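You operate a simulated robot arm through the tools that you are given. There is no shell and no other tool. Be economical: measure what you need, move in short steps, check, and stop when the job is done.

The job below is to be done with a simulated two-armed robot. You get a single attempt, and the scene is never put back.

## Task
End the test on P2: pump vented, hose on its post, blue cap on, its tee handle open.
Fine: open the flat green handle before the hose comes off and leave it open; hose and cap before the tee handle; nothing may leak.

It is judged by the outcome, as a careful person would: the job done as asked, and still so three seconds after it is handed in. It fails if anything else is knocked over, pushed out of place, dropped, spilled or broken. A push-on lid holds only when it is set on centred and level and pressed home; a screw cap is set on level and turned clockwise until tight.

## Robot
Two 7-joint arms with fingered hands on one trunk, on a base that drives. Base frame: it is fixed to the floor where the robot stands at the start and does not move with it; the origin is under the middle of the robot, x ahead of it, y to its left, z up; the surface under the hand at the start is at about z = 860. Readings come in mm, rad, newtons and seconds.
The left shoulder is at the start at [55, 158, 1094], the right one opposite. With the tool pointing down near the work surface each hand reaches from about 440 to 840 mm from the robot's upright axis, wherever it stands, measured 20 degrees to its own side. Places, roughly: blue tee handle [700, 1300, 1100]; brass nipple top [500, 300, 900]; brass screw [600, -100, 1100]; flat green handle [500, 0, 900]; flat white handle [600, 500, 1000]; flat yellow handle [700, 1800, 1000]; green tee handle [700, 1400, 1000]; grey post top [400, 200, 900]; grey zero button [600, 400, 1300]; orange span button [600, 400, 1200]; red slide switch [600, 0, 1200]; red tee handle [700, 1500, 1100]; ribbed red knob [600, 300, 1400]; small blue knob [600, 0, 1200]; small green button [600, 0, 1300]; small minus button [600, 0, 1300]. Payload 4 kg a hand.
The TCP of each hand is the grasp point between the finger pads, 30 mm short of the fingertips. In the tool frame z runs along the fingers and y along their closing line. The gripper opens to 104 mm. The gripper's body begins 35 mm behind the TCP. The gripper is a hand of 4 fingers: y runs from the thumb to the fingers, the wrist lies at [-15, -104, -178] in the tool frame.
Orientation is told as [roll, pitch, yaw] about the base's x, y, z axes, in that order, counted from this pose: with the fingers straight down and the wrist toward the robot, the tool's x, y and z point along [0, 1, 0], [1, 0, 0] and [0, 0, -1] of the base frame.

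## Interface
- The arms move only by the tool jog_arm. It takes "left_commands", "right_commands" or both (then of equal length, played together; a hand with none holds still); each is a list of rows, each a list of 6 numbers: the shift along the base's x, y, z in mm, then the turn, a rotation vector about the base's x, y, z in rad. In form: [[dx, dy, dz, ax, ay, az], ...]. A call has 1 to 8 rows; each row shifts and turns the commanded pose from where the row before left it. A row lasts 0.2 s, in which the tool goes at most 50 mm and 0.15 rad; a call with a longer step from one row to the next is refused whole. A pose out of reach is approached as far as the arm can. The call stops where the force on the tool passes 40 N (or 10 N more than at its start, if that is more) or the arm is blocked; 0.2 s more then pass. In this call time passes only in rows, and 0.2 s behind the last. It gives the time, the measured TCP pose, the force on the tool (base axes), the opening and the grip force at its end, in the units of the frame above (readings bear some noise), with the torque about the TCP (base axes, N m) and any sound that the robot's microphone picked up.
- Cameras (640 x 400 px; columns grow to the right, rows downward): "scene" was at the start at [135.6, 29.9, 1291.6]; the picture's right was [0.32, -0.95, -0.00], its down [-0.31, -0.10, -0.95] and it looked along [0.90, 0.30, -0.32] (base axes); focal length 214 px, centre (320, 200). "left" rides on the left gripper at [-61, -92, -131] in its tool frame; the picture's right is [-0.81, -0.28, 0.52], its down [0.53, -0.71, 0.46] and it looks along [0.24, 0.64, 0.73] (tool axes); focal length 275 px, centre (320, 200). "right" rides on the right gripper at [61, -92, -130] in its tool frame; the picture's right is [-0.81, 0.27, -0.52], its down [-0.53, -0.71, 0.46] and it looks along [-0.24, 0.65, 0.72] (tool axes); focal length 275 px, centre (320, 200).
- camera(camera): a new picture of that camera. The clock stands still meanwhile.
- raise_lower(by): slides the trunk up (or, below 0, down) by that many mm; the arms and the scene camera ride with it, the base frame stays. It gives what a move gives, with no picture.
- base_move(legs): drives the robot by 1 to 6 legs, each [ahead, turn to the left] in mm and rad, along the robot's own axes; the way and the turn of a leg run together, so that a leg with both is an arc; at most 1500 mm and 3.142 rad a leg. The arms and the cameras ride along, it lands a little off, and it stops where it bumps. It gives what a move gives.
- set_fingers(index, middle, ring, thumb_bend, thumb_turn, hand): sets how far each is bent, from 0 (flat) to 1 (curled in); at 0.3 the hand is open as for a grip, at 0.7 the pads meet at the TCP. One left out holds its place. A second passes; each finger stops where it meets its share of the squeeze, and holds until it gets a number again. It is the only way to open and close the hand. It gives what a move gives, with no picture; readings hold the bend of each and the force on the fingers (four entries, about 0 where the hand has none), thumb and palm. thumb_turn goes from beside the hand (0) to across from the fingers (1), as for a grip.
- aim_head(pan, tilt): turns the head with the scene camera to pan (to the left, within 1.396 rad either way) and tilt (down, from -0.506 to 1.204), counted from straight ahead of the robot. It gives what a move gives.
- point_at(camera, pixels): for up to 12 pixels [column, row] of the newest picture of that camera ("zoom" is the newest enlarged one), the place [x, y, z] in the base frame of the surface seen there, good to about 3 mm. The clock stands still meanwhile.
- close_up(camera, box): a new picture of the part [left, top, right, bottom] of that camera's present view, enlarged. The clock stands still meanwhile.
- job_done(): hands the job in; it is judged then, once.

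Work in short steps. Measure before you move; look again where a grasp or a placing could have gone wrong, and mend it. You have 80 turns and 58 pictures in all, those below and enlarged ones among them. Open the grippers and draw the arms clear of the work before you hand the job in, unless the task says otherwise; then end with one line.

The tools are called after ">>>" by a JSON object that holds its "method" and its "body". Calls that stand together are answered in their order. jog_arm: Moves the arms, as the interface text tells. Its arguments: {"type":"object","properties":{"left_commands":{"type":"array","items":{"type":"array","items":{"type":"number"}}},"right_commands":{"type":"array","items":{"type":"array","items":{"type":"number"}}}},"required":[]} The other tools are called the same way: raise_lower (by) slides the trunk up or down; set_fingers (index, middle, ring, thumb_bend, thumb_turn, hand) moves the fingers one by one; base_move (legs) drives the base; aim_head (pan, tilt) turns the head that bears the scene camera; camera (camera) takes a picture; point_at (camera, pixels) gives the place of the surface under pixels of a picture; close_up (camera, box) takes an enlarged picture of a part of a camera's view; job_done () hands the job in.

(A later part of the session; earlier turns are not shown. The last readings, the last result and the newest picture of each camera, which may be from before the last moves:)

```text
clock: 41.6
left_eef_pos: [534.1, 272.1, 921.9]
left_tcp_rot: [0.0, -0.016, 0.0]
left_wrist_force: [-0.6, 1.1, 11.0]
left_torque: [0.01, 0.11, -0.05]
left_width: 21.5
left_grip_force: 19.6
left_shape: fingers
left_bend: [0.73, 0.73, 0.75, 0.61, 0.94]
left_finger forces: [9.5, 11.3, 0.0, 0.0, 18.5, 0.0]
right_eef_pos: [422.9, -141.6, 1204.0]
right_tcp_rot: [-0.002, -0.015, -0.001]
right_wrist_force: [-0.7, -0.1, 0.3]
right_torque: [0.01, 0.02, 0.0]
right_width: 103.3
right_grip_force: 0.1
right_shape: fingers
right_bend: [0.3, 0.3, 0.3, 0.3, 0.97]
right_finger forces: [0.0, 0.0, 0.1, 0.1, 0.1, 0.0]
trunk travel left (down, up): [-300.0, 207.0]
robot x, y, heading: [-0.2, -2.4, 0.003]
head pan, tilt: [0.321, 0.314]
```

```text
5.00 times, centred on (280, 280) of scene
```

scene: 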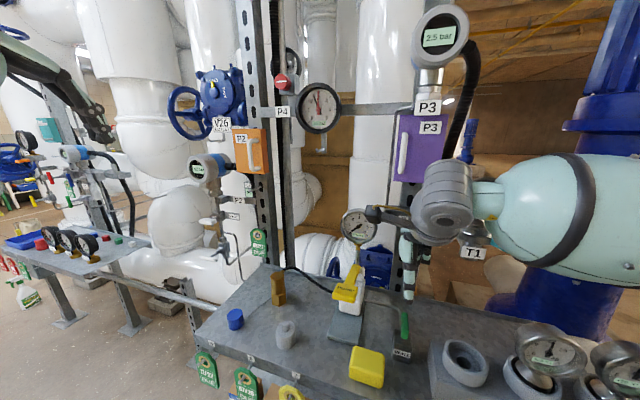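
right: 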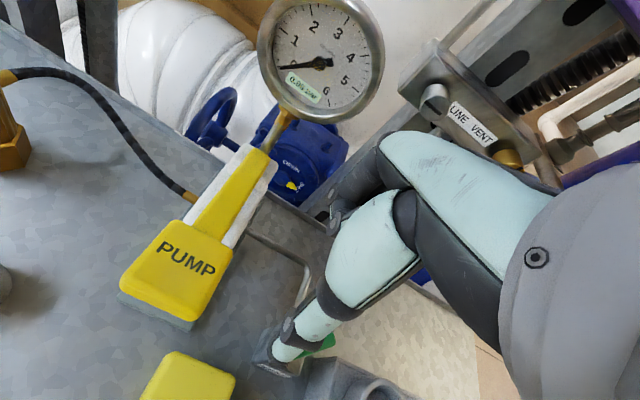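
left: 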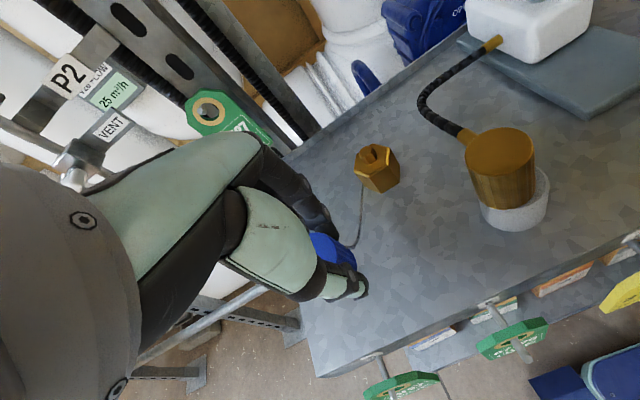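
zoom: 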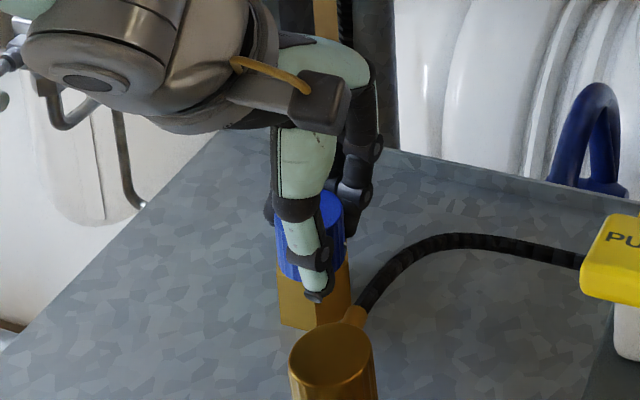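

Cap sits on the hex, centred (275–345 vs 277–350). I turn it clockwise about its own axis, compensating for the grip offset.

>>> {"method": "jog_arm", "body": {"left_commands": [[-0.4, -0.8, 0, 0, 0, -0.1375], [-0.5, -0.75, 0, 0, 0, -0.1375], [-0.6, -0.7, 0, 0, 0, -0.1375], [-0.7, -0.6, 0, 0, 0, -0.1375], [-0.75, -0.5, 0, 0, 0, -0.1375], [-0.8, -0.4, 0, 0, 0, -0.1375], [-0.85, -0.3, 0, 0, 0, -0.1375], [-0.9, -0.15, 0, 0, 0, -0.1375]]}}

```text
clock: 43.4
left_eef_pos: [530.0, 267.4, 921.5]
left_tcp_rot: [0.001, -0.016, -1.101]
left_wrist_force: [2.7, -0.4, 16.5]
left_torque: [0.03, -0.03, 0.11]
left_width: 20.8
left_grip_force: 22.4
left_shape: fingers
left_bend: [0.74, 0.73, 0.75, 0.61, 0.93]
left_finger forces: [13.7, 11.5, 0.0, 0.0, 19.6, 0.1]
right_eef_pos: [424.3, -142.2, 1203.6]
right_tcp_rot: [0.0, -0.011, 0.001]
right_wrist_force: [0.0, -0.6, 0.3]
right_torque: [0.03, 0.03, 0.03]
right_width: 103.3
right_grip_force: 0.0
right_shape: fingers
right_bend: [0.3, 0.3, 0.3, 0.3, 0.97]
right_finger forces: [0.0, 0.1, 0.0, 0.0, 0.0, 0.0]
trunk travel left (down, up): [-300.0, 207.0]
robot x, y, heading: [4.5, 0.5, -0.003]
head pan, tilt: [0.321, 0.314]
```

Little resistance yet. I release, turn the hand back to yaw ~+0.7, recentre on the cap and regrip for another stroke.

>>> {"method": "set_fingers", "body": {"hand": "left", "index": 0.3, "middle": 0.3, "ring": 0.3, "thumb_bend": 0.3}}

>>> {"method": "jog_arm", "body": {"left_commands": [[-0.5, 1, 1, 0, 0, 0.148], [-0.5, 1, 1, 0, 0, 0.148], [0, 1, 1, 0, 0, 0.148], [0, 1, 0, 0, 0, 0.148], [0, 1, 0, 0, 0, 0.148], [0, 1, 0, 0, 0, 0.148], [0, 1, 0, 0, 0, 0.148], [0, 0, 0, 0, 0, 0.148]]}}

>>> {"method": "jog_arm", "body": {"left_commands": [[0, 0, 0, 0, 0, 0.148], [0, 0, 0, 0, 0, 0.148], [0, 0, 0, 0, 0, 0.148], [0, 0, 0, 0, 0, 0.148]]}}

>>> {"method": "camera", "body": {"camera": "left"}}

```text
clock: 44.4
left_eef_pos: [529.2, 267.9, 918.5]
left_tcp_rot: [0.0, -0.012, -1.102]
left_wrist_force: [0.4, -0.2, 0.6]
left_torque: [0.02, 0.02, 0.03]
left_width: 102.6
left_grip_force: 0.0
left_shape: fingers
left_bend: [0.3, 0.3, 0.3, 0.3, 0.97]
left_finger forces: [0.1, 0.0, 0.1, 0.0, 0.0, 0.0]
right_eef_pos: [423.8, -139.9, 1204.7]
right_tcp_rot: [0.0, -0.012, -0.001]
right_wrist_force: [0.5, -0.1, -0.1]
right_torque: [0.0, 0.0, 0.01]
right_width: 103.3
right_grip_force: 0.0
right_shape: fingers
right_bend: [0.3, 0.3, 0.3, 0.3, 0.97]
right_finger forces: [0.0, 0.0, 0.0, 0.1, 0.0, 0.1]
trunk travel left (down, up): [-300.0, 207.0]
robot x, y, heading: [-1.8, 0.3, -0.002]
head pan, tilt: [0.321, 0.314]
```

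```text
clock: 46.2
left_eef_pos: [528.5, 275.5, 923.2]
left_tcp_rot: [0.0, -0.011, 0.086]
left_wrist_force: [0.0, -0.1, -0.1]
left_torque: [0.0, 0.02, 0.04]
left_width: 102.8
left_grip_force: 0.1
left_shape: fingers
left_bend: [0.3, 0.3, 0.3, 0.3, 0.97]
left_finger forces: [0.0, 0.0, 0.1, 0.1, 0.1, 0.0]
right_eef_pos: [425.3, -140.9, 1204.4]
right_tcp_rot: [0.001, -0.013, 0.001]
right_wrist_force: [0.2, -0.7, -0.3]
right_torque: [-0.02, 0.0, 0.03]
right_width: 103.4
right_grip_force: 0.0
right_shape: fingers
right_bend: [0.3, 0.3, 0.3, 0.3, 0.97]
right_finger forces: [0.0, 0.0, 0.1, 0.0, 0.0, 0.1]
trunk travel left (down, up): [-300.0, 207.0]
robot x, y, heading: [-0.9, -2.2, 0.004]
head pan, tilt: [0.321, 0.314]
```

```text
clock: 47.2
left_eef_pos: [529.2, 274.3, 923.0]
left_tcp_rot: [0.003, -0.013, 0.678]
left_wrist_force: [-1.1, -0.4, 0.0]
left_torque: [0.0, -0.01, 0.02]
left_width: 102.8
left_grip_force: 0.1
left_shape: fingers
left_bend: [0.3, 0.3, 0.3, 0.3, 0.97]
left_finger forces: [0.1, 0.0, 0.1, 0.1, 0.0, 0.0]
right_eef_pos: [424.9, -141.4, 1203.3]
right_tcp_rot: [0.0, -0.01, -0.001]
right_wrist_force: [0.1, 0.1, 0.8]
right_torque: [0.02, -0.02, 0.03]
right_width: 103.3
right_grip_force: 0.0
right_shape: fingers
right_bend: [0.3, 0.3, 0.3, 0.3, 0.97]
right_finger forces: [0.1, 0.0, 0.0, 0.0, 0.1, 0.0]
trunk travel left (down, up): [-300.0, 207.0]
robot x, y, heading: [1.8, 1.0, 0.001]
head pan, tilt: [0.321, 0.314]
```

```text
6 pictures are left
```

left: 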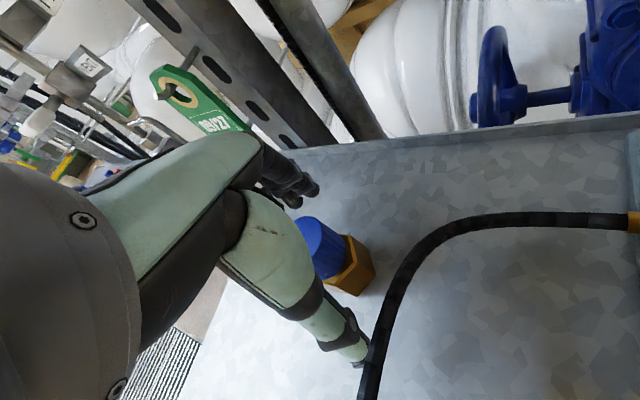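

Only 6 pictures remain, so I use points of this one: cap and hex.

>>> {"method": "point_at", "body": {"camera": "left", "pixels": [[318, 235], [325, 225], [330, 250], [342, 240], [320, 222], [345, 260], [348, 275], [370, 265], [358, 250], [340, 230]]}}

>>> {"method": "set_fingers", "body": {"hand": "left", "index": 0.75, "middle": 0.75, "ring": 0.75, "thumb_bend": 0.75}}

```text
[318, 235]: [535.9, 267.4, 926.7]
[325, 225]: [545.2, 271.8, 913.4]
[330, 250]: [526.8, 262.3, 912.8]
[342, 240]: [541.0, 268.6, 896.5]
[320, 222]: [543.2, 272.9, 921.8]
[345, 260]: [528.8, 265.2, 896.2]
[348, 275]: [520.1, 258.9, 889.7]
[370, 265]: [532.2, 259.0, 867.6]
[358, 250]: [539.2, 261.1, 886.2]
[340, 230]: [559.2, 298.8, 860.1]
```

```text
clock: 48.2
left_eef_pos: [529.2, 277.4, 922.7]
left_tcp_rot: [0.0, -0.015, 0.678]
left_wrist_force: [10.1, 9.5, 5.3]
left_torque: [0.36, -0.32, -0.1]
left_width: 21.8
left_grip_force: 20.0
left_shape: fingers
left_bend: [0.58, 0.61, 0.74, 0.65, 0.95]
left_finger forces: [10.8, 13.3, 2.8, 0.1, 13.8, 0.0]
right_eef_pos: [425.2, -138.5, 1204.1]
right_tcp_rot: [-0.003, -0.012, 0.0]
right_wrist_force: [0.3, 0.0, 0.5]
right_torque: [0.02, -0.01, 0.03]
right_width: 103.1
right_grip_force: 0.1
right_shape: fingers
right_bend: [0.3, 0.3, 0.3, 0.3, 0.97]
right_finger forces: [0.0, 0.0, 0.1, 0.0, 0.1, 0.1]
trunk travel left (down, up): [-300.0, 207.0]
robot x, y, heading: [2.8, -0.2, 0.001]
head pan, tilt: [0.321, 0.314]
```

The cap resists sideways (it's engaged). I ease +2 mm with the reaction and turn clockwise a long stroke.

>>> {"method": "jog_arm", "body": {"left_commands": [[1.5, 1.5, 0, 0, 0, -0.145], [0, 0, 0, 0, 0, -0.145], [0, 0, 0, 0, 0, -0.145], [0, 0, 0, 0, 0, -0.145], [0, 0, 0, 0, 0, -0.145], [0, 0, 0, 0, 0, -0.145]]}}

>>> {"method": "jog_arm", "body": {"left_commands": [[0, 0, 0, 0, 0, -0.145], [0, 0, 0, 0, 0, -0.145], [0, 0, 0, 0, 0, -0.145], [0, 0, 0, 0, 0, -0.145], [0, 0, 0, 0, 0, -0.145], [0, 0, 0, 0, 0, -0.145]]}}

```text
clock: 49.6
left_eef_pos: [530.5, 277.3, 922.5]
left_tcp_rot: [0.0, -0.014, -0.197]
left_wrist_force: [8.1, 6.6, 4.8]
left_torque: [0.17, -0.22, 0.17]
left_width: 21.3
left_grip_force: 21.9
left_shape: fingers
left_bend: [0.58, 0.62, 0.75, 0.66, 0.94]
left_finger forces: [11.5, 13.7, 0.8, 0.1, 16.8, 0.0]
right_eef_pos: [425.1, -139.4, 1203.6]
right_tcp_rot: [-0.001, -0.011, 0.0]
right_wrist_force: [-0.5, 0.7, 0.4]
right_torque: [0.01, 0.01, -0.01]
right_width: 103.4
right_grip_force: 0.0
right_shape: fingers
right_bend: [0.3, 0.3, 0.3, 0.3, 0.97]
right_finger forces: [0.1, 0.1, 0.0, 0.0, 0.0, 0.1]
trunk travel left (down, up): [-300.0, 207.0]
robot x, y, heading: [-2.5, 1.2, -0.001]
head pan, tilt: [0.321, 0.314]
```

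```text
clock: 51.0
left_eef_pos: [530.9, 275.4, 921.4]
left_tcp_rot: [-0.001, -0.016, -1.065]
left_wrist_force: [10.3, -2.6, 3.3]
left_torque: [-0.09, -0.32, 0.14]
left_width: 20.9
left_grip_force: 20.6
left_shape: fingers
left_bend: [0.71, 0.62, 0.75, 0.66, 0.93]
left_finger forces: [11.2, 13.9, 0.7, 0.0, 15.6, 0.1]
right_eef_pos: [426.2, -141.2, 1202.7]
right_tcp_rot: [-0.001, -0.01, -0.001]
right_wrist_force: [0.3, 0.0, -0.5]
right_torque: [0.02, -0.02, 0.01]
right_width: 103.2
right_grip_force: 0.1
right_shape: fingers
right_bend: [0.3, 0.3, 0.3, 0.3, 0.97]
right_finger forces: [0.0, 0.1, 0.0, 0.0, 0.0, 0.1]
trunk travel left (down, up): [-300.0, 207.0]
robot x, y, heading: [2.5, -1.6, 0.001]
head pan, tilt: [0.321, 0.314]
```

Torque is a steady ~0.15 N m, not tight yet. I release, go back and take another stroke.

>>> {"method": "set_fingers", "body": {"hand": "left", "index": 0.3, "middle": 0.3, "ring": 0.3, "thumb_bend": 0.3}}

>>> {"method": "jog_arm", "body": {"left_commands": [[0, 0, 1, 0, 0, 0.148], [0, 0, 1, 0, 0, 0.148], [0, 0, 1, 0, 0, 0.148], [0, 0, 0, 0, 0, 0.148], [0, 0, 0, 0, 0, 0.148], [0, 0, 0, 0, 0, 0.148], [0, 0, 0, 0, 0, 0.148], [0, 0, 0, 0, 0, 0.148]]}}

>>> {"method": "jog_arm", "body": {"left_commands": [[0, 0, 0, 0, 0, 0.148], [0, 0, 0, 0, 0, 0.148], [0, 0, 0, 0, 0, 0.148], [0, 0, 0, 0, 0, 0.14]]}}

>>> {"method": "set_fingers", "body": {"hand": "left", "index": 0.78, "middle": 0.78, "ring": 0.78, "thumb_bend": 0.78}}

>>> {"method": "jog_arm", "body": {"left_commands": [[0, 0, 0, 0, 0, -0.145], [0, 0, 0, 0, 0, -0.145], [0, 0, 0, 0, 0, -0.145], [0, 0, 0, 0, 0, -0.145], [0, 0, 0, 0, 0, -0.145], [0, 0, 0, 0, 0, -0.145]]}}

>>> {"method": "jog_arm", "body": {"left_commands": [[0, 0, 0, 0, 0, -0.145], [0, 0, 0, 0, 0, -0.145], [0, 0, 0, 0, 0, -0.145], [0, 0, 0, 0, 0, -0.145], [0, 0, 0, 0, 0, -0.145], [0, 0, 0, 0, 0, -0.145]]}}

```text
clock: 52.0
left_eef_pos: [530.1, 277.4, 921.9]
left_tcp_rot: [0.001, -0.013, -1.064]
left_wrist_force: [0.1, -0.7, 0.2]
left_torque: [0.02, 0.0, -0.01]
left_width: 102.6
left_grip_force: 0.1
left_shape: fingers
left_bend: [0.3, 0.3, 0.3, 0.3, 0.97]
left_finger forces: [0.1, 0.0, 0.0, 0.1, 0.0, 0.0]
right_eef_pos: [424.9, -139.5, 1202.9]
right_tcp_rot: [-0.002, -0.012, 0.0]
right_wrist_force: [-0.1, 0.0, -0.4]
right_torque: [-0.01, 0.01, -0.02]
right_width: 103.4
right_grip_force: 0.1
right_shape: fingers
right_bend: [0.3, 0.3, 0.3, 0.3, 0.97]
right_finger forces: [0.0, 0.0, 0.0, 0.1, 0.0, 0.0]
trunk travel left (down, up): [-300.0, 207.0]
robot x, y, heading: [-0.6, -0.9, 0.001]
head pan, tilt: [0.321, 0.314]
```

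```text
clock: 53.8
left_eef_pos: [530.3, 276.0, 925.5]
left_tcp_rot: [0.002, -0.013, 0.122]
left_wrist_force: [-0.3, 0.2, -0.4]
left_torque: [0.0, -0.01, 0.0]
left_width: 102.4
left_grip_force: 0.2
left_shape: fingers
left_bend: [0.3, 0.3, 0.3, 0.3, 0.97]
left_finger forces: [0.0, 0.0, 0.1, 0.1, 0.1, 0.0]
right_eef_pos: [426.1, -140.1, 1203.9]
right_tcp_rot: [-0.002, -0.012, 0.001]
right_wrist_force: [0.3, 0.6, 0.5]
right_torque: [0.0, 0.01, -0.01]
right_width: 103.7
right_grip_force: 0.1
right_shape: fingers
right_bend: [0.3, 0.3, 0.3, 0.3, 0.97]
right_finger forces: [0.0, 0.0, 0.1, 0.0, 0.1, 0.1]
trunk travel left (down, up): [-300.0, 207.0]
robot x, y, heading: [-0.2, -1.9, -0.002]
head pan, tilt: [0.321, 0.314]
```

```text
clock: 54.8
left_eef_pos: [529.8, 274.8, 926.4]
left_tcp_rot: [0.001, -0.012, 0.705]
left_wrist_force: [-0.1, 1.1, 0.5]
left_torque: [0.01, 0.0, 0.0]
left_width: 102.8
left_grip_force: 0.1
left_shape: fingers
left_bend: [0.3, 0.3, 0.3, 0.3, 0.97]
left_finger forces: [0.0, 0.0, 0.0, 0.0, 0.0, 0.1]
right_eef_pos: [425.3, -140.9, 1202.8]
right_tcp_rot: [0.0, -0.01, 0.0]
right_wrist_force: [-0.4, 0.8, 0.3]
right_torque: [0.03, 0.01, 0.0]
right_width: 103.2
right_grip_force: 0.1
right_shape: fingers
right_bend: [0.3, 0.3, 0.3, 0.3, 0.97]
right_finger forces: [0.0, 0.0, 0.1, 0.0, 0.0, 0.0]
trunk travel left (down, up): [-300.0, 207.0]
robot x, y, heading: [-0.4, 1.1, 0.004]
head pan, tilt: [0.321, 0.314]
```

```text
clock: 55.8
left_eef_pos: [529.8, 277.9, 925.8]
left_tcp_rot: [0.001, -0.012, 0.702]
left_wrist_force: [3.3, 5.6, 1.6]
left_torque: [0.16, -0.14, -0.01]
left_width: 24.5
left_grip_force: 19.6
left_shape: fingers
left_bend: [0.59, 0.62, 0.78, 0.64, 0.95]
left_finger forces: [10.3, 11.8, 0.1, 0.0, 16.0, 0.0]
right_eef_pos: [425.2, -139.5, 1203.7]
right_tcp_rot: [0.001, -0.011, 0.0]
right_wrist_force: [1.1, 0.4, 0.3]
right_torque: [0.01, -0.02, 0.01]
right_width: 103.4
right_grip_force: 0.1
right_shape: fingers
right_bend: [0.3, 0.3, 0.3, 0.3, 0.97]
right_finger forces: [0.0, 0.0, 0.1, 0.1, 0.0, 0.0]
trunk travel left (down, up): [-300.0, 207.0]
robot x, y, heading: [-0.1, 0.0, 0.0]
head pan, tilt: [0.321, 0.314]
```

```text
clock: 57.2
left_eef_pos: [530.5, 278.0, 924.9]
left_tcp_rot: [0.0, -0.012, -0.169]
left_wrist_force: [6.5, 6.5, 0.6]
left_torque: [0.26, -0.21, 0.1]
left_width: 24.2
left_grip_force: 19.7
left_shape: fingers
left_bend: [0.59, 0.62, 0.78, 0.64, 0.95]
left_finger forces: [10.2, 13.5, 0.0, 0.1, 15.9, 0.1]
right_eef_pos: [426.3, -138.6, 1203.5]
right_tcp_rot: [-0.004, -0.009, 0.0]
right_wrist_force: [-0.2, 1.1, -0.8]
right_torque: [0.0, -0.01, -0.01]
right_width: 103.3
right_grip_force: 0.1
right_shape: fingers
right_bend: [0.3, 0.3, 0.3, 0.3, 0.97]
right_finger forces: [0.0, 0.0, 0.0, 0.0, 0.1, 0.1]
trunk travel left (down, up): [-300.0, 207.0]
robot x, y, heading: [1.1, 3.1, -0.001]
head pan, tilt: [0.321, 0.314]
```

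```text
clock: 58.6
left_eef_pos: [530.6, 278.0, 925.2]
left_tcp_rot: [-0.002, -0.016, -1.039]
left_wrist_force: [-0.3, 0.8, -0.1]
left_torque: [0.02, -0.01, 0.0]
left_width: 24.3
left_grip_force: 19.3
left_shape: fingers
left_bend: [0.59, 0.64, 0.78, 0.64, 0.93]
left_finger forces: [9.1, 10.1, 0.1, 0.0, 19.0, 0.1]
right_eef_pos: [424.7, -140.6, 1203.2]
right_tcp_rot: [-0.004, -0.011, 0.0]
right_wrist_force: [0.3, -0.5, 0.3]
right_torque: [0.02, 0.02, 0.02]
right_width: 103.1
right_grip_force: 0.0
right_shape: fingers
right_bend: [0.3, 0.3, 0.3, 0.3, 0.97]
right_finger forces: [0.0, 0.0, 0.0, 0.1, 0.1, 0.1]
trunk travel left (down, up): [-300.0, 207.0]
robot x, y, heading: [1.8, -2.4, -0.002]
head pan, tilt: [0.321, 0.314]
```

All reaction vanished at the end; I check whether the cap still sits right.

>>> {"method": "close_up", "body": {"camera": "scene", "box": [240, 240, 320, 320]}}

>>> {"method": "point_at", "body": {"camera": "zoom", "pixels": [[310, 215], [300, 245], [320, 245], [310, 195], [312, 290], [340, 240]]}}

```text
5.00 times, centred on (280, 280) of scene
```

zoom: 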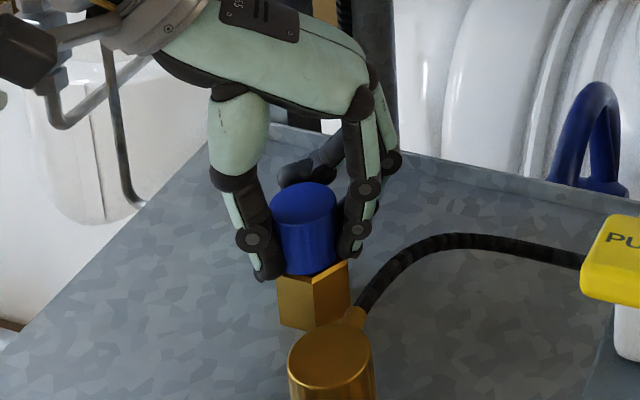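

```text
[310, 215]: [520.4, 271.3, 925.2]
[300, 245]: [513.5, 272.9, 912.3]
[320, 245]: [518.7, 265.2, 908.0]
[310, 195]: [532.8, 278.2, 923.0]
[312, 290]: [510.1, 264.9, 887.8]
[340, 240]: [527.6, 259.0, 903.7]
```

The cap sits on the hex, perhaps ~2 mm left. I nudge (+1,−1.5) and press straight down firmly.

>>> {"method": "jog_arm", "body": {"left_commands": [[1, -1.5, 0, 0, 0, 0], [0, 0, -2, 0, 0, 0], [0, 0, -2, 0, 0, 0], [0, 0, -2, 0, 0, 0]]}}

```text
clock: 59.6
left_eef_pos: [532.2, 273.4, 923.7]
left_tcp_rot: [0.007, -0.019, -1.037]
left_wrist_force: [3.8, -0.1, 18.9]
left_torque: [0.01, -0.16, -0.03]
left_width: 24.1
left_grip_force: 26.2
left_shape: fingers
left_bend: [0.6, 0.63, 0.78, 0.64, 0.93]
left_finger forces: [9.2, 22.2, 0.0, 0.0, 20.4, 0.0]
right_eef_pos: [423.1, -142.1, 1204.5]
right_tcp_rot: [0.0, -0.013, 0.0]
right_wrist_force: [0.6, 0.5, -0.2]
right_torque: [0.01, 0.0, -0.01]
right_width: 103.2
right_grip_force: 0.0
right_shape: fingers
right_bend: [0.3, 0.3, 0.3, 0.3, 0.97]
right_finger forces: [0.1, 0.0, 0.1, 0.0, 0.0, 0.1]
trunk travel left (down, up): [-300.0, 207.0]
robot x, y, heading: [2.3, 0.1, -0.001]
head pan, tilt: [0.321, 0.314]
```

19 N and stiff. I press slightly more, then do another clockwise stroke while keeping downward pressure.

>>> {"method": "jog_arm", "body": {"left_commands": [[0, 0, -2, 0, 0, 0], [0, 0, -2, 0, 0, 0]]}}

>>> {"method": "set_fingers", "body": {"hand": "left", "index": 0.3, "middle": 0.3, "ring": 0.3, "thumb_bend": 0.3}}

>>> {"method": "jog_arm", "body": {"left_commands": [[0, 0, 2, 0, 0, 0.148], [0, 0, 2, 0, 0, 0.148], [0, 0, 0, 0, 0, 0.148], [0, 0, 0, 0, 0, 0.148], [0, 0, 0, 0, 0, 0.148], [0, 0, 0, 0, 0, 0.148], [0, 0, 0, 0, 0, 0.148], [0, 0, 0, 0, 0, 0.148]]}}

>>> {"method": "jog_arm", "body": {"left_commands": [[0, 0, 0, 0, 0, 0.148], [0, 0, 0, 0, 0, 0.148], [0, 0, 0, 0, 0, 0.148], [0, 0, 0, 0, 0, 0.14]]}}

>>> {"method": "set_fingers", "body": {"hand": "left", "index": 0.8, "middle": 0.8, "ring": 0.8, "thumb_bend": 0.8}}

```text
clock: 60.2
left_eef_pos: [532.3, 272.3, 922.9]
left_tcp_rot: [0.01, -0.023, -1.038]
left_wrist_force: [4.3, 0.3, 37.1]
left_torque: [-0.02, -0.08, -0.06]
left_width: 24.0
left_grip_force: 30.7
left_shape: fingers
left_bend: [0.6, 0.63, 0.78, 0.64, 0.93]
left_finger forces: [9.5, 27.9, 0.0, 0.0, 24.0, 0.1]
right_eef_pos: [421.5, -142.6, 1204.9]
right_tcp_rot: [0.001, -0.015, -0.001]
right_wrist_force: [0.4, -1.1, 0.1]
right_torque: [0.01, -0.04, -0.04]
right_width: 103.4
right_grip_force: 0.1
right_shape: fingers
right_bend: [0.3, 0.3, 0.3, 0.3, 0.97]
right_finger forces: [0.0, 0.1, 0.0, 0.0, 0.0, 0.0]
trunk travel left (down, up): [-300.0, 207.0]
robot x, y, heading: [2.0, -0.3, 0.001]
head pan, tilt: [0.321, 0.314]
```

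```text
clock: 61.2
left_eef_pos: [532.2, 274.1, 913.9]
left_tcp_rot: [-0.001, -0.011, -1.036]
left_wrist_force: [-0.1, -0.3, 0.2]
left_torque: [0.01, 0.01, -0.03]
left_width: 102.6
left_grip_force: 0.0
left_shape: fingers
left_bend: [0.3, 0.3, 0.3, 0.3, 0.97]
left_finger forces: [0.0, 0.0, 0.0, 0.0, 0.0, 0.0]
right_eef_pos: [426.3, -140.1, 1203.0]
right_tcp_rot: [-0.001, -0.01, 0.0]
right_wrist_force: [0.9, -0.6, 0.2]
right_torque: [0.0, 0.02, -0.01]
right_width: 103.5
right_grip_force: 0.0
right_shape: fingers
right_bend: [0.3, 0.3, 0.3, 0.3, 0.97]
right_finger forces: [0.0, 0.0, 0.0, 0.0, 0.0, 0.0]
trunk travel left (down, up): [-300.0, 207.0]
robot x, y, heading: [2.1, 0.8, 0.005]
head pan, tilt: [0.321, 0.314]
```

```text
clock: 63.0
left_eef_pos: [531.5, 274.0, 920.0]
left_tcp_rot: [0.002, -0.013, 0.148]
left_wrist_force: [-0.9, 0.9, -0.2]
left_torque: [-0.01, -0.01, -0.01]
left_width: 102.9
left_grip_force: 0.0
left_shape: fingers
left_bend: [0.3, 0.3, 0.3, 0.3, 0.97]
left_finger forces: [0.0, 0.0, 0.0, 0.1, 0.1, 0.1]
right_eef_pos: [425.4, -139.4, 1202.7]
right_tcp_rot: [-0.004, -0.013, 0.001]
right_wrist_force: [0.1, -1.7, 0.5]
right_torque: [-0.02, 0.01, 0.0]
right_width: 103.6
right_grip_force: 0.0
right_shape: fingers
right_bend: [0.3, 0.3, 0.3, 0.3, 0.97]
right_finger forces: [0.0, 0.0, 0.0, 0.0, 0.0, 0.1]
trunk travel left (down, up): [-300.0, 207.0]
robot x, y, heading: [1.7, -2.5, 0.005]
head pan, tilt: [0.321, 0.314]
```

```text
clock: 64.0
left_eef_pos: [530.9, 275.0, 919.4]
left_tcp_rot: [0.001, -0.012, 0.732]
left_wrist_force: [0.2, 0.4, -0.3]
left_torque: [-0.01, 0.0, 0.02]
left_width: 102.8
left_grip_force: 0.0
left_shape: fingers
left_bend: [0.3, 0.3, 0.3, 0.3, 0.97]
left_finger forces: [0.1, 0.0, 0.0, 0.0, 0.0, 0.1]
right_eef_pos: [424.8, -141.7, 1204.2]
right_tcp_rot: [-0.001, -0.012, 0.001]
right_wrist_force: [0.5, 0.2, 0.0]
right_torque: [0.01, -0.01, -0.03]
right_width: 103.3
right_grip_force: 0.1
right_shape: fingers
right_bend: [0.3, 0.3, 0.3, 0.3, 0.97]
right_finger forces: [0.0, 0.1, 0.1, 0.0, 0.1, 0.0]
trunk travel left (down, up): [-300.0, 207.0]
robot x, y, heading: [1.1, -2.7, -0.001]
head pan, tilt: [0.321, 0.314]
```

```text
clock: 65.0
left_eef_pos: [532.5, 275.8, 919.8]
left_tcp_rot: [0.0, -0.014, 0.735]
left_wrist_force: [8.0, 11.8, 7.1]
left_torque: [0.3, -0.24, -0.02]
left_width: 32.6
left_grip_force: 15.8
left_shape: fingers
left_bend: [0.59, 0.6, 0.8, 0.59, 0.97]
left_finger forces: [10.8, 10.8, 0.1, 0.1, 10.4, 0.0]
right_eef_pos: [425.5, -137.0, 1204.1]
right_tcp_rot: [-0.002, -0.009, -0.001]
right_wrist_force: [0.3, 0.1, 0.5]
right_torque: [-0.02, 0.0, 0.0]
right_width: 103.4
right_grip_force: 0.2
right_shape: fingers
right_bend: [0.3, 0.3, 0.3, 0.3, 0.97]
right_finger forces: [0.1, 0.0, 0.0, 0.1, 0.1, 0.1]
trunk travel left (down, up): [-300.0, 207.0]
robot x, y, heading: [3.0, 3.0, -0.002]
head pan, tilt: [0.321, 0.314]
```

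Good full-diameter grip (32.6 mm). I turn clockwise, reading torque in two stages.

>>> {"method": "jog_arm", "body": {"left_commands": [[2, 2, 0, 0, 0, -0.145], [0, 0, 0, 0, 0, -0.145], [0, 0, 0, 0, 0, -0.145], [0, 0, 0, 0, 0, -0.145]]}}

>>> {"method": "jog_arm", "body": {"left_commands": [[0, 0, 0, 0, 0, -0.145], [0, 0, 0, 0, 0, -0.145], [0, 0, 0, 0, 0, -0.145], [0, 0, 0, 0, 0, -0.145]]}}

>>> {"method": "jog_arm", "body": {"left_commands": [[0, 0, 0, 0, 0, -0.145], [0, 0, 0, 0, 0, -0.145], [0, 0, 0, 0, 0, -0.145], [0, 0, 0, 0, 0, -0.145]]}}

```text
clock: 66.0
left_eef_pos: [532.2, 276.9, 922.2]
left_tcp_rot: [0.0, -0.017, 0.147]
left_wrist_force: [8.0, 7.5, 18.3]
left_torque: [0.17, -0.36, 0.26]
left_width: 22.6
left_grip_force: 20.6
left_shape: fingers
left_bend: [0.63, 0.62, 0.8, 0.62, 0.93]
left_finger forces: [15.7, 12.5, 0.0, 0.0, 12.4, 0.1]
right_eef_pos: [423.4, -139.8, 1203.7]
right_tcp_rot: [-0.002, -0.012, 0.0]
right_wrist_force: [0.4, 0.5, 0.6]
right_torque: [-0.02, 0.01, 0.02]
right_width: 103.4
right_grip_force: 0.2
right_shape: fingers
right_bend: [0.3, 0.3, 0.3, 0.3, 0.97]
right_finger forces: [0.0, 0.0, 0.1, 0.0, 0.0, 0.0]
trunk travel left (down, up): [-300.0, 207.0]
robot x, y, heading: [-2.4, -0.3, -0.002]
head pan, tilt: [0.321, 0.314]
```

```text
clock: 67.0
left_eef_pos: [534.0, 275.8, 922.5]
left_tcp_rot: [-0.002, -0.017, -0.433]
left_wrist_force: [11.5, 0.1, 18.8]
left_torque: [-0.16, -0.33, 0.3]
left_width: 21.2
left_grip_force: 24.2
left_shape: fingers
left_bend: [0.62, 0.63, 0.8, 0.64, 0.92]
left_finger forces: [19.5, 10.1, 0.1, 0.1, 18.5, 0.0]
right_eef_pos: [424.9, -140.3, 1203.8]
right_tcp_rot: [0.0, -0.013, 0.001]
right_wrist_force: [-0.2, 0.0, 0.7]
right_torque: [0.03, 0.0, 0.0]
right_width: 103.4
right_grip_force: 0.1
right_shape: fingers
right_bend: [0.3, 0.3, 0.3, 0.3, 0.97]
right_finger forces: [0.0, 0.0, 0.0, 0.0, 0.0, 0.1]
trunk travel left (down, up): [-300.0, 207.0]
robot x, y, heading: [-2.3, 0.3, -0.006]
head pan, tilt: [0.321, 0.314]
```

```text
clock: 68.0
left_eef_pos: [533.6, 275.5, 921.5]
left_tcp_rot: [0.003, -0.019, -1.009]
left_wrist_force: [13.6, -4.4, 18.4]
left_torque: [-0.25, -0.28, 0.32]
left_width: 21.3
left_grip_force: 22.9
left_shape: fingers
left_bend: [0.62, 0.63, 0.8, 0.64, 0.92]
left_finger forces: [18.0, 11.0, 0.0, 0.0, 16.7, 0.0]
right_eef_pos: [424.4, -142.2, 1204.7]
right_tcp_rot: [0.0, -0.014, 0.0]
right_wrist_force: [-0.1, -0.6, -0.5]
right_torque: [-0.01, -0.01, 0.0]
right_width: 103.4
right_grip_force: 0.1
right_shape: fingers
right_bend: [0.3, 0.3, 0.3, 0.3, 0.97]
right_finger forces: [0.1, 0.1, 0.0, 0.0, 0.0, 0.0]
trunk travel left (down, up): [-300.0, 207.0]
robot x, y, heading: [-2.4, 1.3, -0.003]
head pan, tilt: [0.321, 0.314]
```

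Torque rose to ~0.3 N m and held. I test by pulling gently upward to see if the cap holds.

>>> {"method": "jog_arm", "body": {"left_commands": [[-2, 0, 3, 0, 0, 0], [0, 0, 2, 0, 0, 0], [0, 0, 2, 0, 0, 0]]}}

```text
clock: 68.8
left_eef_pos: [530.5, 276.3, 924.4]
left_tcp_rot: [-0.005, -0.006, -1.01]
left_wrist_force: [11.7, -8.7, -4.4]
left_torque: [-0.19, -0.33, 0.07]
left_width: 21.8
left_grip_force: 13.9
left_shape: fingers
left_bend: [0.61, 0.61, 0.8, 0.64, 0.95]
left_finger forces: [9.4, 11.4, 0.5, 0.0, 7.5, 0.0]
right_eef_pos: [426.8, -141.9, 1202.4]
right_tcp_rot: [-0.001, -0.012, 0.0]
right_wrist_force: [-0.3, 0.0, -0.5]
right_torque: [0.0, 0.01, 0.02]
right_width: 103.2
right_grip_force: 0.0
right_shape: fingers
right_bend: [0.3, 0.3, 0.3, 0.3, 0.97]
right_finger forces: [0.0, 0.1, 0.1, 0.0, 0.1, 0.0]
trunk travel left (down, up): [-300.0, 207.0]
robot x, y, heading: [2.4, -0.3, -0.002]
head pan, tilt: [0.321, 0.314]
```

The cap resists the pull (force reversed to −4 N with only elastic motion), so it is on tight. I release and rise, then swing the left hand back toward P2.

>>> {"method": "set_fingers", "body": {"hand": "left", "index": 0.3, "middle": 0.3, "ring": 0.3, "thumb_bend": 0.3}}

>>> {"method": "jog_arm", "body": {"left_commands": [[0, 0, 35, 0, 0, 0], [0, 0, 45, 0, 0, 0], [-20, 0, 40, 0, 0, 0.14], [-30, 20, 20, 0, 0, 0.14], [-30, 38, 0, 0, 0, 0.14], [-25, 40, 0, 0, 0, 0.14], [-20, 42, 0, 0, 0, 0.14], [-10, 45, 0, 0, 0, 0.14]]}}

>>> {"method": "close_up", "body": {"camera": "scene", "box": [180, 200, 320, 340]}}

```text
clock: 69.8
left_eef_pos: [531.5, 278.4, 925.3]
left_tcp_rot: [0.0, -0.011, -1.007]
left_wrist_force: [0.2, 0.4, -0.7]
left_torque: [-0.01, 0.01, -0.01]
left_width: 102.5
left_grip_force: 0.1
left_shape: fingers
left_bend: [0.3, 0.3, 0.3, 0.3, 0.97]
left_finger forces: [0.0, 0.1, 0.1, 0.1, 0.1, 0.0]
right_eef_pos: [425.0, -139.6, 1203.9]
right_tcp_rot: [-0.002, -0.013, 0.0]
right_wrist_force: [-0.1, 0.1, 0.1]
right_torque: [0.01, 0.0, -0.01]
right_width: 103.5
right_grip_force: 0.0
right_shape: fingers
right_bend: [0.3, 0.3, 0.3, 0.3, 0.97]
right_finger forces: [0.0, 0.1, 0.0, 0.1, 0.0, 0.0]
trunk travel left (down, up): [-300.0, 207.0]
robot x, y, heading: [0.8, 0.5, -0.001]
head pan, tilt: [0.321, 0.314]
```

```text
clock: 71.6
left_eef_pos: [396.1, 461.6, 1065.6]
left_tcp_rot: [0.002, -0.01, -0.166]
left_wrist_force: [-0.5, 0.1, 0.6]
left_torque: [-0.01, -0.02, 0.01]
left_width: 103.1
left_grip_force: 0.1
left_shape: fingers
left_bend: [0.3, 0.3, 0.3, 0.3, 0.97]
left_finger forces: [0.0, 0.1, 0.0, 0.0, 0.0, 0.1]
right_eef_pos: [425.2, -140.4, 1203.7]
right_tcp_rot: [-0.002, -0.011, 0.001]
right_wrist_force: [0.4, 0.3, -0.3]
right_torque: [0.02, 0.04, 0.02]
right_width: 103.1
right_grip_force: 0.0
right_shape: fingers
right_bend: [0.3, 0.3, 0.3, 0.3, 0.97]
right_finger forces: [0.0, 0.1, 0.0, 0.0, 0.0, 0.0]
trunk travel left (down, up): [-300.0, 207.0]
robot x, y, heading: [-1.2, 1.2, -0.002]
head pan, tilt: [0.321, 0.314]
```

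```text
2.86 times, centred on (250, 270) of scene
```

zoom: 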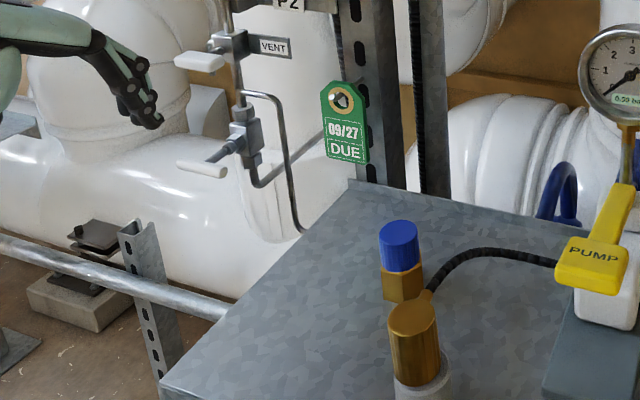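

The cap sits level on the nipple, gauge 0.00. I measure the tee bar again and pitch the left hand forward (fingers toward +x), staying at x≈400.

>>> {"method": "point_at", "body": {"camera": "zoom", "pixels": [[182, 164], [222, 172], [202, 168], [215, 155], [232, 145], [240, 130], [398, 232], [185, 62], [385, 245], [412, 245]]}}

>>> {"method": "jog_arm", "body": {"left_commands": [[0, 5, 0, 0, 0, 0.145], [0, 5, -10, 0, -0.148, 0], [0, 5, -15, 0, -0.148, 0], [0, 5, -15, 0, -0.148, 0], [0, 5, -15, 0, -0.148, 0], [0, 5, -15, 0, -0.148, 0], [0, 5, -15, 0, -0.148, 0], [0, 8, -15, 0, -0.148, 0]]}}

>>> {"method": "jog_arm", "body": {"left_commands": [[0, 0, 0, 0, -0.148, 0], [0, 0, 0, 0, -0.148, 0], [0, 0, 0, 0, -0.148, 0], [0, 0, 0, 0, -0.09, 0]]}}

```text
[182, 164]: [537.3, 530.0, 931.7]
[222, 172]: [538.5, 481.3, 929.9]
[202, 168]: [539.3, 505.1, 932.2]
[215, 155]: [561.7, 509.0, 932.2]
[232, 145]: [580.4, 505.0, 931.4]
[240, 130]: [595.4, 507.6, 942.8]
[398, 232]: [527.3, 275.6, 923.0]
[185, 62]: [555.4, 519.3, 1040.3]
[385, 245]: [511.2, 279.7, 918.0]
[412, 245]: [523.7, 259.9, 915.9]
```

```text
clock: 73.4
left_eef_pos: [395.1, 505.4, 966.8]
left_tcp_rot: [0.043, -1.049, -0.048]
left_wrist_force: [-0.8, -0.6, -0.6]
left_torque: [0.04, 0.0, 0.01]
left_width: 102.8
left_grip_force: 0.0
left_shape: fingers
left_bend: [0.3, 0.3, 0.3, 0.3, 0.97]
left_finger forces: [0.1, 0.0, 0.0, 0.1, 0.0, 0.1]
right_eef_pos: [425.8, -139.0, 1202.9]
right_tcp_rot: [-0.002, -0.011, -0.001]
right_wrist_force: [0.1, -0.1, 0.0]
right_torque: [0.03, 0.03, 0.01]
right_width: 103.0
right_grip_force: 0.1
right_shape: fingers
right_bend: [0.3, 0.3, 0.3, 0.3, 0.97]
right_finger forces: [0.0, 0.1, 0.0, 0.0, 0.0, 0.0]
trunk travel left (down, up): [-300.0, 207.0]
robot x, y, heading: [0.7, 0.6, -0.002]
head pan, tilt: [0.321, 0.314]
```

```text
clock: 74.4
left_eef_pos: [395.1, 505.5, 966.6]
left_tcp_rot: [2.048, -1.544, -2.045]
left_wrist_force: [0.6, 0.1, -0.4]
left_torque: [0.0, 0.01, 0.0]
left_width: 102.8
left_grip_force: 0.0
left_shape: fingers
left_bend: [0.3, 0.3, 0.3, 0.3, 0.97]
left_finger forces: [0.0, 0.0, 0.0, 0.0, 0.0, 0.0]
right_eef_pos: [424.7, -140.8, 1204.0]
right_tcp_rot: [-0.001, -0.012, 0.001]
right_wrist_force: [0.2, 0.5, 0.4]
right_torque: [0.01, -0.02, 0.01]
right_width: 103.4
right_grip_force: 0.1
right_shape: fingers
right_bend: [0.3, 0.3, 0.3, 0.3, 0.97]
right_finger forces: [0.1, 0.0, 0.0, 0.0, 0.1, 0.1]
trunk travel left (down, up): [-300.0, 207.0]
robot x, y, heading: [2.4, -2.1, -0.003]
head pan, tilt: [0.321, 0.314]
```

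Hand points forward now. Before advancing I check where the rail and bench bracket lie relative to the low wrist.

>>> {"method": "point_at", "body": {"camera": "zoom", "pixels": [[100, 280], [200, 305], [30, 255], [130, 225], [165, 380], [200, 340]]}}

>>> {"method": "jog_arm", "body": {"left_commands": [[30, 0, -17, 0, 0, 0], [30, 0, -17, 0, 0, 0], [20, 0, 0, 0, 0, 0]]}}

>>> {"method": "close_up", "body": {"camera": "scene", "box": [120, 170, 280, 290]}}

```text
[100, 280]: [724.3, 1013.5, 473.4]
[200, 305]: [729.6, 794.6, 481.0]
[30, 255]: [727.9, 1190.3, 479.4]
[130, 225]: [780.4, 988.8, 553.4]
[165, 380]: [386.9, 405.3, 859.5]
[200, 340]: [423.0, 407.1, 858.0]
```

```text
clock: 75.2
left_eef_pos: [474.4, 504.7, 931.6]
left_tcp_rot: [1.95, -1.543, -1.949]
left_wrist_force: [0.9, -0.3, -0.9]
left_torque: [0.03, -0.02, 0.03]
left_width: 103.2
left_grip_force: 0.1
left_shape: fingers
left_bend: [0.3, 0.3, 0.3, 0.3, 0.97]
left_finger forces: [0.0, 0.0, 0.1, 0.0, 0.1, 0.1]
right_eef_pos: [425.3, -139.3, 1203.5]
right_tcp_rot: [-0.001, -0.012, -0.001]
right_wrist_force: [-0.7, 0.0, 1.0]
right_torque: [-0.01, -0.01, 0.01]
right_width: 103.3
right_grip_force: 0.1
right_shape: fingers
right_bend: [0.3, 0.3, 0.3, 0.3, 0.97]
right_finger forces: [0.1, 0.0, 0.1, 0.0, 0.0, 0.0]
trunk travel left (down, up): [-300.0, 207.0]
robot x, y, heading: [-3.6, 1.0, -0.001]
head pan, tilt: [0.321, 0.314]
```

```text
3.33 times, centred on (200, 230) of scene
```

zoom: 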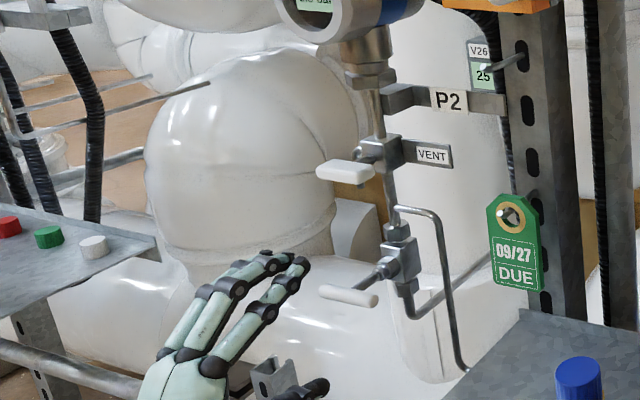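

Fingers are above and thumb below the bar's height, centred at y≈505. I advance 59 mm and close on the bar.

>>> {"method": "jog_arm", "body": {"left_commands": [[20, 0.5, 0, 0, 0, 0], [20, 0, 0, 0, 0, 0], [20, 0, 0, 0, 0, 0]]}}

>>> {"method": "set_fingers", "body": {"hand": "left", "index": 0.78, "middle": 0.78, "ring": 0.78, "thumb_bend": 0.75}}

```text
clock: 76.0
left_eef_pos: [536.8, 506.1, 933.3]
left_tcp_rot: [1.954, -1.544, -1.954]
left_wrist_force: [0.1, -0.3, -0.5]
left_torque: [-0.03, 0.0, 0.02]
left_width: 103.2
left_grip_force: 0.0
left_shape: fingers
left_bend: [0.3, 0.3, 0.3, 0.3, 0.97]
left_finger forces: [0.0, 0.0, 0.1, 0.0, 0.1, 0.0]
right_eef_pos: [426.2, -141.4, 1203.0]
right_tcp_rot: [-0.004, -0.012, 0.0]
right_wrist_force: [0.6, 0.3, -0.7]
right_torque: [-0.03, -0.01, -0.02]
right_width: 103.2
right_grip_force: 0.2
right_shape: fingers
right_bend: [0.3, 0.3, 0.3, 0.3, 0.97]
right_finger forces: [0.0, 0.0, 0.1, 0.1, 0.0, 0.0]
trunk travel left (down, up): [-300.0, 207.0]
robot x, y, heading: [-1.5, 1.2, -0.001]
head pan, tilt: [0.321, 0.314]
```

```text
clock: 77.0
left_eef_pos: [537.9, 506.3, 933.7]
left_tcp_rot: [1.978, -1.542, -1.974]
left_wrist_force: [29.3, 13.4, 16.0]
left_torque: [0.1, -0.17, 0.08]
left_width: 0.1
left_grip_force: 21.5
left_shape: fingers
left_bend: [0.75, 0.75, 0.75, 0.71, 0.97]
left_finger forces: [16.5, 12.5, 7.9, 0.0, 6.3, 0.0]
right_eef_pos: [428.0, -140.3, 1202.0]
right_tcp_rot: [-0.001, -0.008, 0.001]
right_wrist_force: [-0.7, -0.1, -0.2]
right_torque: [0.01, 0.01, 0.03]
right_width: 103.2
right_grip_force: 0.1
right_shape: fingers
right_bend: [0.3, 0.3, 0.3, 0.3, 0.97]
right_finger forces: [0.0, 0.0, 0.0, 0.0, 0.0, 0.0]
trunk travel left (down, up): [-300.0, 207.0]
robot x, y, heading: [-2.1, -1.1, -0.004]
head pan, tilt: [0.321, 0.314]
```

The fingers hook round the bar and pull 29 N; I relax slightly, then turn counterclockwise (about −x).

>>> {"method": "set_fingers", "body": {"hand": "left", "index": 0.71, "middle": 0.71, "ring": 0.71, "thumb_bend": 0.7}}

>>> {"method": "jog_arm", "body": {"left_commands": [[0, 0, 0, -0.12, 0, 0], [0, 0, 0, -0.12, 0, 0], [0, 0, 0, -0.12, 0, 0], [0, 0, 0, -0.12, 0, 0]]}}

```text
clock: 78.0
left_eef_pos: [534.3, 506.5, 932.5]
left_tcp_rot: [1.979, -1.544, -1.978]
left_wrist_force: [-1.2, 2.9, 0.1]
left_torque: [0.01, -0.02, 0.04]
left_width: 3.4
left_grip_force: 2.6
left_shape: fingers
left_bend: [0.71, 0.71, 0.71, 0.68, 0.97]
left_finger forces: [2.1, 1.3, 0.0, 0.0, 1.8, 0.1]
right_eef_pos: [425.2, -141.1, 1204.1]
right_tcp_rot: [-0.002, -0.012, 0.0]
right_wrist_force: [-0.4, 0.0, -0.6]
right_torque: [0.01, -0.02, -0.01]
right_width: 103.4
right_grip_force: 0.0
right_shape: fingers
right_bend: [0.3, 0.3, 0.3, 0.3, 0.97]
right_finger forces: [0.0, 0.1, 0.0, 0.0, 0.0, 0.0]
trunk travel left (down, up): [-300.0, 207.0]
robot x, y, heading: [-0.9, 2.0, 0.001]
head pan, tilt: [0.321, 0.314]
```

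```text
clock: 78.8
left_eef_pos: [525.3, 517.8, 933.5]
left_tcp_rot: [-1.611, -1.286, 1.633]
left_wrist_force: [28.8, 88.4, -14.5]
left_torque: [9.4, -3.52, -10.6]
left_width: 9.5
left_grip_force: 3.0
left_shape: fingers
left_bend: [0.71, 0.71, 0.71, 0.64, 0.97]
left_finger forces: [0.6, 0.0, 0.0, 0.0, 5.7, 0.0]
right_eef_pos: [415.1, -135.2, 1207.1]
right_tcp_rot: [-0.007, -0.022, 0.0]
right_wrist_force: [0.0, 0.2, 0.0]
right_torque: [0.09, 0.02, 0.03]
right_width: 103.1
right_grip_force: 0.0
right_shape: fingers
right_bend: [0.3, 0.3, 0.3, 0.3, 0.97]
right_finger forces: [0.0, 0.1, 0.0, 0.0, 0.0, 0.0]
trunk travel left (down, up): [-300.0, 207.0]
robot x, y, heading: [-0.7, 2.0, -0.004]
head pan, tilt: [0.321, 0.314]
stopped in row 3 (left hand): the force on the tool passed its limit at 82 N (the readings are from after the stop); the commanded pose is now the measured one
```

The wrist hit the bench edge (88 N) when rolling that way. I open the hand, roll back and retreat.

>>> {"method": "set_fingers", "body": {"hand": "left", "index": 0.3, "middle": 0.3, "ring": 0.3, "thumb_bend": 0.3}}

>>> {"method": "jog_arm", "body": {"left_commands": [[0, 5, 0, 0.12, 0, 0], [0, 0, 0, 0.12, 0, 0], [-20, -4, 0, 0.06, 0, 0], [-30, 0, 0, 0, 0, 0], [-30, 0, 0, 0, 0, 0], [-30, 0, 10, 0, 0, 0]]}}

>>> {"method": "close_up", "body": {"camera": "scene", "box": [160, 190, 320, 350]}}

>>> {"method": "point_at", "body": {"camera": "zoom", "pixels": [[216, 113], [250, 123], [232, 118], [222, 116], [240, 120], [398, 215], [300, 360]]}}

```text
clock: 79.8
left_eef_pos: [517.1, 514.3, 940.0]
left_tcp_rot: [-1.657, -1.281, 1.669]
left_wrist_force: [-33.5, 33.1, -2.0]
left_torque: [2.83, 2.58, -7.73]
left_width: 102.6
left_grip_force: 0.0
left_shape: fingers
left_bend: [0.3, 0.3, 0.3, 0.3, 0.97]
left_finger forces: [0.1, 0.0, 0.0, 0.1, 0.0, 0.1]
right_eef_pos: [407.6, -135.8, 1209.8]
right_tcp_rot: [-0.006, -0.027, 0.001]
right_wrist_force: [0.5, 0.8, 0.2]
right_torque: [0.03, 0.02, -0.02]
right_width: 103.1
right_grip_force: 0.1
right_shape: fingers
right_bend: [0.3, 0.3, 0.3, 0.3, 0.97]
right_finger forces: [0.1, 0.0, 0.1, 0.1, 0.1, 0.0]
trunk travel left (down, up): [-300.0, 207.0]
robot x, y, heading: [-1.1, -1.6, 0.004]
head pan, tilt: [0.321, 0.314]
```

```text
clock: 81.2
left_eef_pos: [415.4, 509.7, 951.9]
left_tcp_rot: [2.523, -1.542, -2.52]
left_wrist_force: [0.8, 0.4, 0.1]
left_torque: [-0.01, 0.0, 0.0]
left_width: 103.1
left_grip_force: 0.0
left_shape: fingers
left_bend: [0.3, 0.3, 0.3, 0.3, 0.97]
left_finger forces: [0.0, 0.1, 0.0, 0.1, 0.0, 0.0]
right_eef_pos: [411.2, -141.4, 1209.5]
right_tcp_rot: [-0.001, -0.023, -0.002]
right_wrist_force: [-0.2, 0.2, 0.1]
right_torque: [-0.04, 0.04, -0.03]
right_width: 103.6
right_grip_force: 0.0
right_shape: fingers
right_bend: [0.3, 0.3, 0.3, 0.3, 0.97]
right_finger forces: [0.0, 0.1, 0.0, 0.0, 0.0, 0.1]
trunk travel left (down, up): [-300.0, 207.0]
robot x, y, heading: [2.0, 2.0, -0.001]
head pan, tilt: [0.321, 0.314]
```

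```text
2.50 times, centred on (240, 270) of scene
```

zoom: 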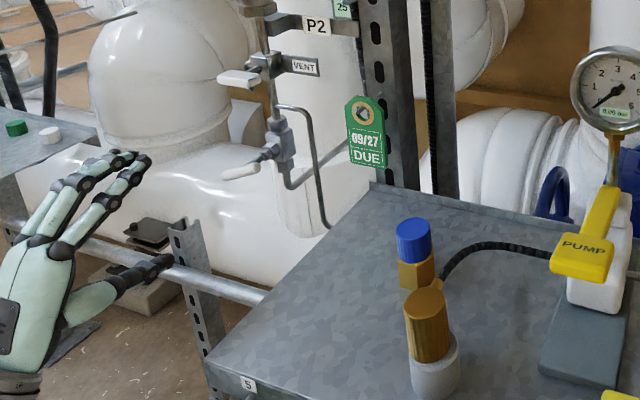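

```text
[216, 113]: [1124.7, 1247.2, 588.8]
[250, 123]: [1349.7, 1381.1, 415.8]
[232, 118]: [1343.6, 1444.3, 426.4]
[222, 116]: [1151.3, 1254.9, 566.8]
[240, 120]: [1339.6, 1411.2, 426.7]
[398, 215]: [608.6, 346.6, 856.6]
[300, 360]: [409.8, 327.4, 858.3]
```

Everything is still in place; the tee bar turned CCW somewhat (left end (226,176) lower, right end (256,168)). I measure it and pitch the hand back to about −0.7, moving up and out.

>>> {"method": "point_at", "body": {"camera": "zoom", "pixels": [[226, 176], [256, 168], [241, 172], [231, 175], [251, 170], [258, 162], [222, 78]]}}

>>> {"method": "jog_arm", "body": {"left_commands": [[0, 0, 25, 0, 0.14, 0], [0, 0, 25, 0, 0.14, 0], [0, 0, 25, 0, 0.14, 0], [0, 0, 10, 0, 0.14, 0], [0, 0, 0, 0, 0.14, 0], [0, 0, 0, 0, 0.14, 0]]}}

>>> {"method": "set_fingers", "body": {"hand": "left", "index": 0.7, "middle": 0.7, "ring": 0.7, "thumb_bend": 0.7}}

```text
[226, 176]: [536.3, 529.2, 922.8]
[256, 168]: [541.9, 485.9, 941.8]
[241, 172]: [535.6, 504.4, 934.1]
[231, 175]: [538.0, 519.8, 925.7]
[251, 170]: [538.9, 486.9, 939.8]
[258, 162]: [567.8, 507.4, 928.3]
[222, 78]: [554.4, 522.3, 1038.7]
```

```text
clock: 82.6
left_eef_pos: [412.4, 509.4, 1034.5]
left_tcp_rot: [0.018, -0.752, -0.021]
left_wrist_force: [-0.4, 0.0, -0.7]
left_torque: [-0.01, -0.01, -0.02]
left_width: 102.8
left_grip_force: 0.1
left_shape: fingers
left_bend: [0.3, 0.3, 0.3, 0.3, 0.97]
left_finger forces: [0.1, 0.0, 0.0, 0.1, 0.0, 0.0]
right_eef_pos: [410.1, -139.5, 1208.2]
right_tcp_rot: [-0.001, -0.023, 0.0]
right_wrist_force: [0.9, 0.2, 0.5]
right_torque: [0.03, 0.02, 0.03]
right_width: 103.2
right_grip_force: 0.1
right_shape: fingers
right_bend: [0.3, 0.3, 0.3, 0.3, 0.97]
right_finger forces: [0.0, 0.0, 0.1, 0.0, 0.0, 0.1]
trunk travel left (down, up): [-300.0, 207.0]
robot x, y, heading: [1.5, 0.7, -0.0]
head pan, tilt: [0.321, 0.314]
```

```text
clock: 83.6
left_eef_pos: [412.2, 508.5, 1034.7]
left_tcp_rot: [0.022, -0.753, -0.022]
left_wrist_force: [0.3, 0.1, 0.8]
left_torque: [-0.01, -0.03, -0.01]
left_width: 1.3
left_grip_force: 0.0
left_shape: fingers
left_bend: [0.7, 0.7, 0.7, 0.7, 0.97]
left_finger forces: [0.0, 0.0, 0.1, 0.1, 0.0, 0.0]
right_eef_pos: [411.0, -139.1, 1208.5]
right_tcp_rot: [-0.001, -0.025, -0.001]
right_wrist_force: [0.0, -0.2, -0.3]
right_torque: [0.0, 0.0, 0.01]
right_width: 103.4
right_grip_force: 0.1
right_shape: fingers
right_bend: [0.3, 0.3, 0.3, 0.3, 0.97]
right_finger forces: [0.0, 0.0, 0.0, 0.0, 0.1, 0.0]
trunk travel left (down, up): [-300.0, 207.0]
robot x, y, heading: [-1.2, -0.6, -0.001]
head pan, tilt: [0.321, 0.314]
```

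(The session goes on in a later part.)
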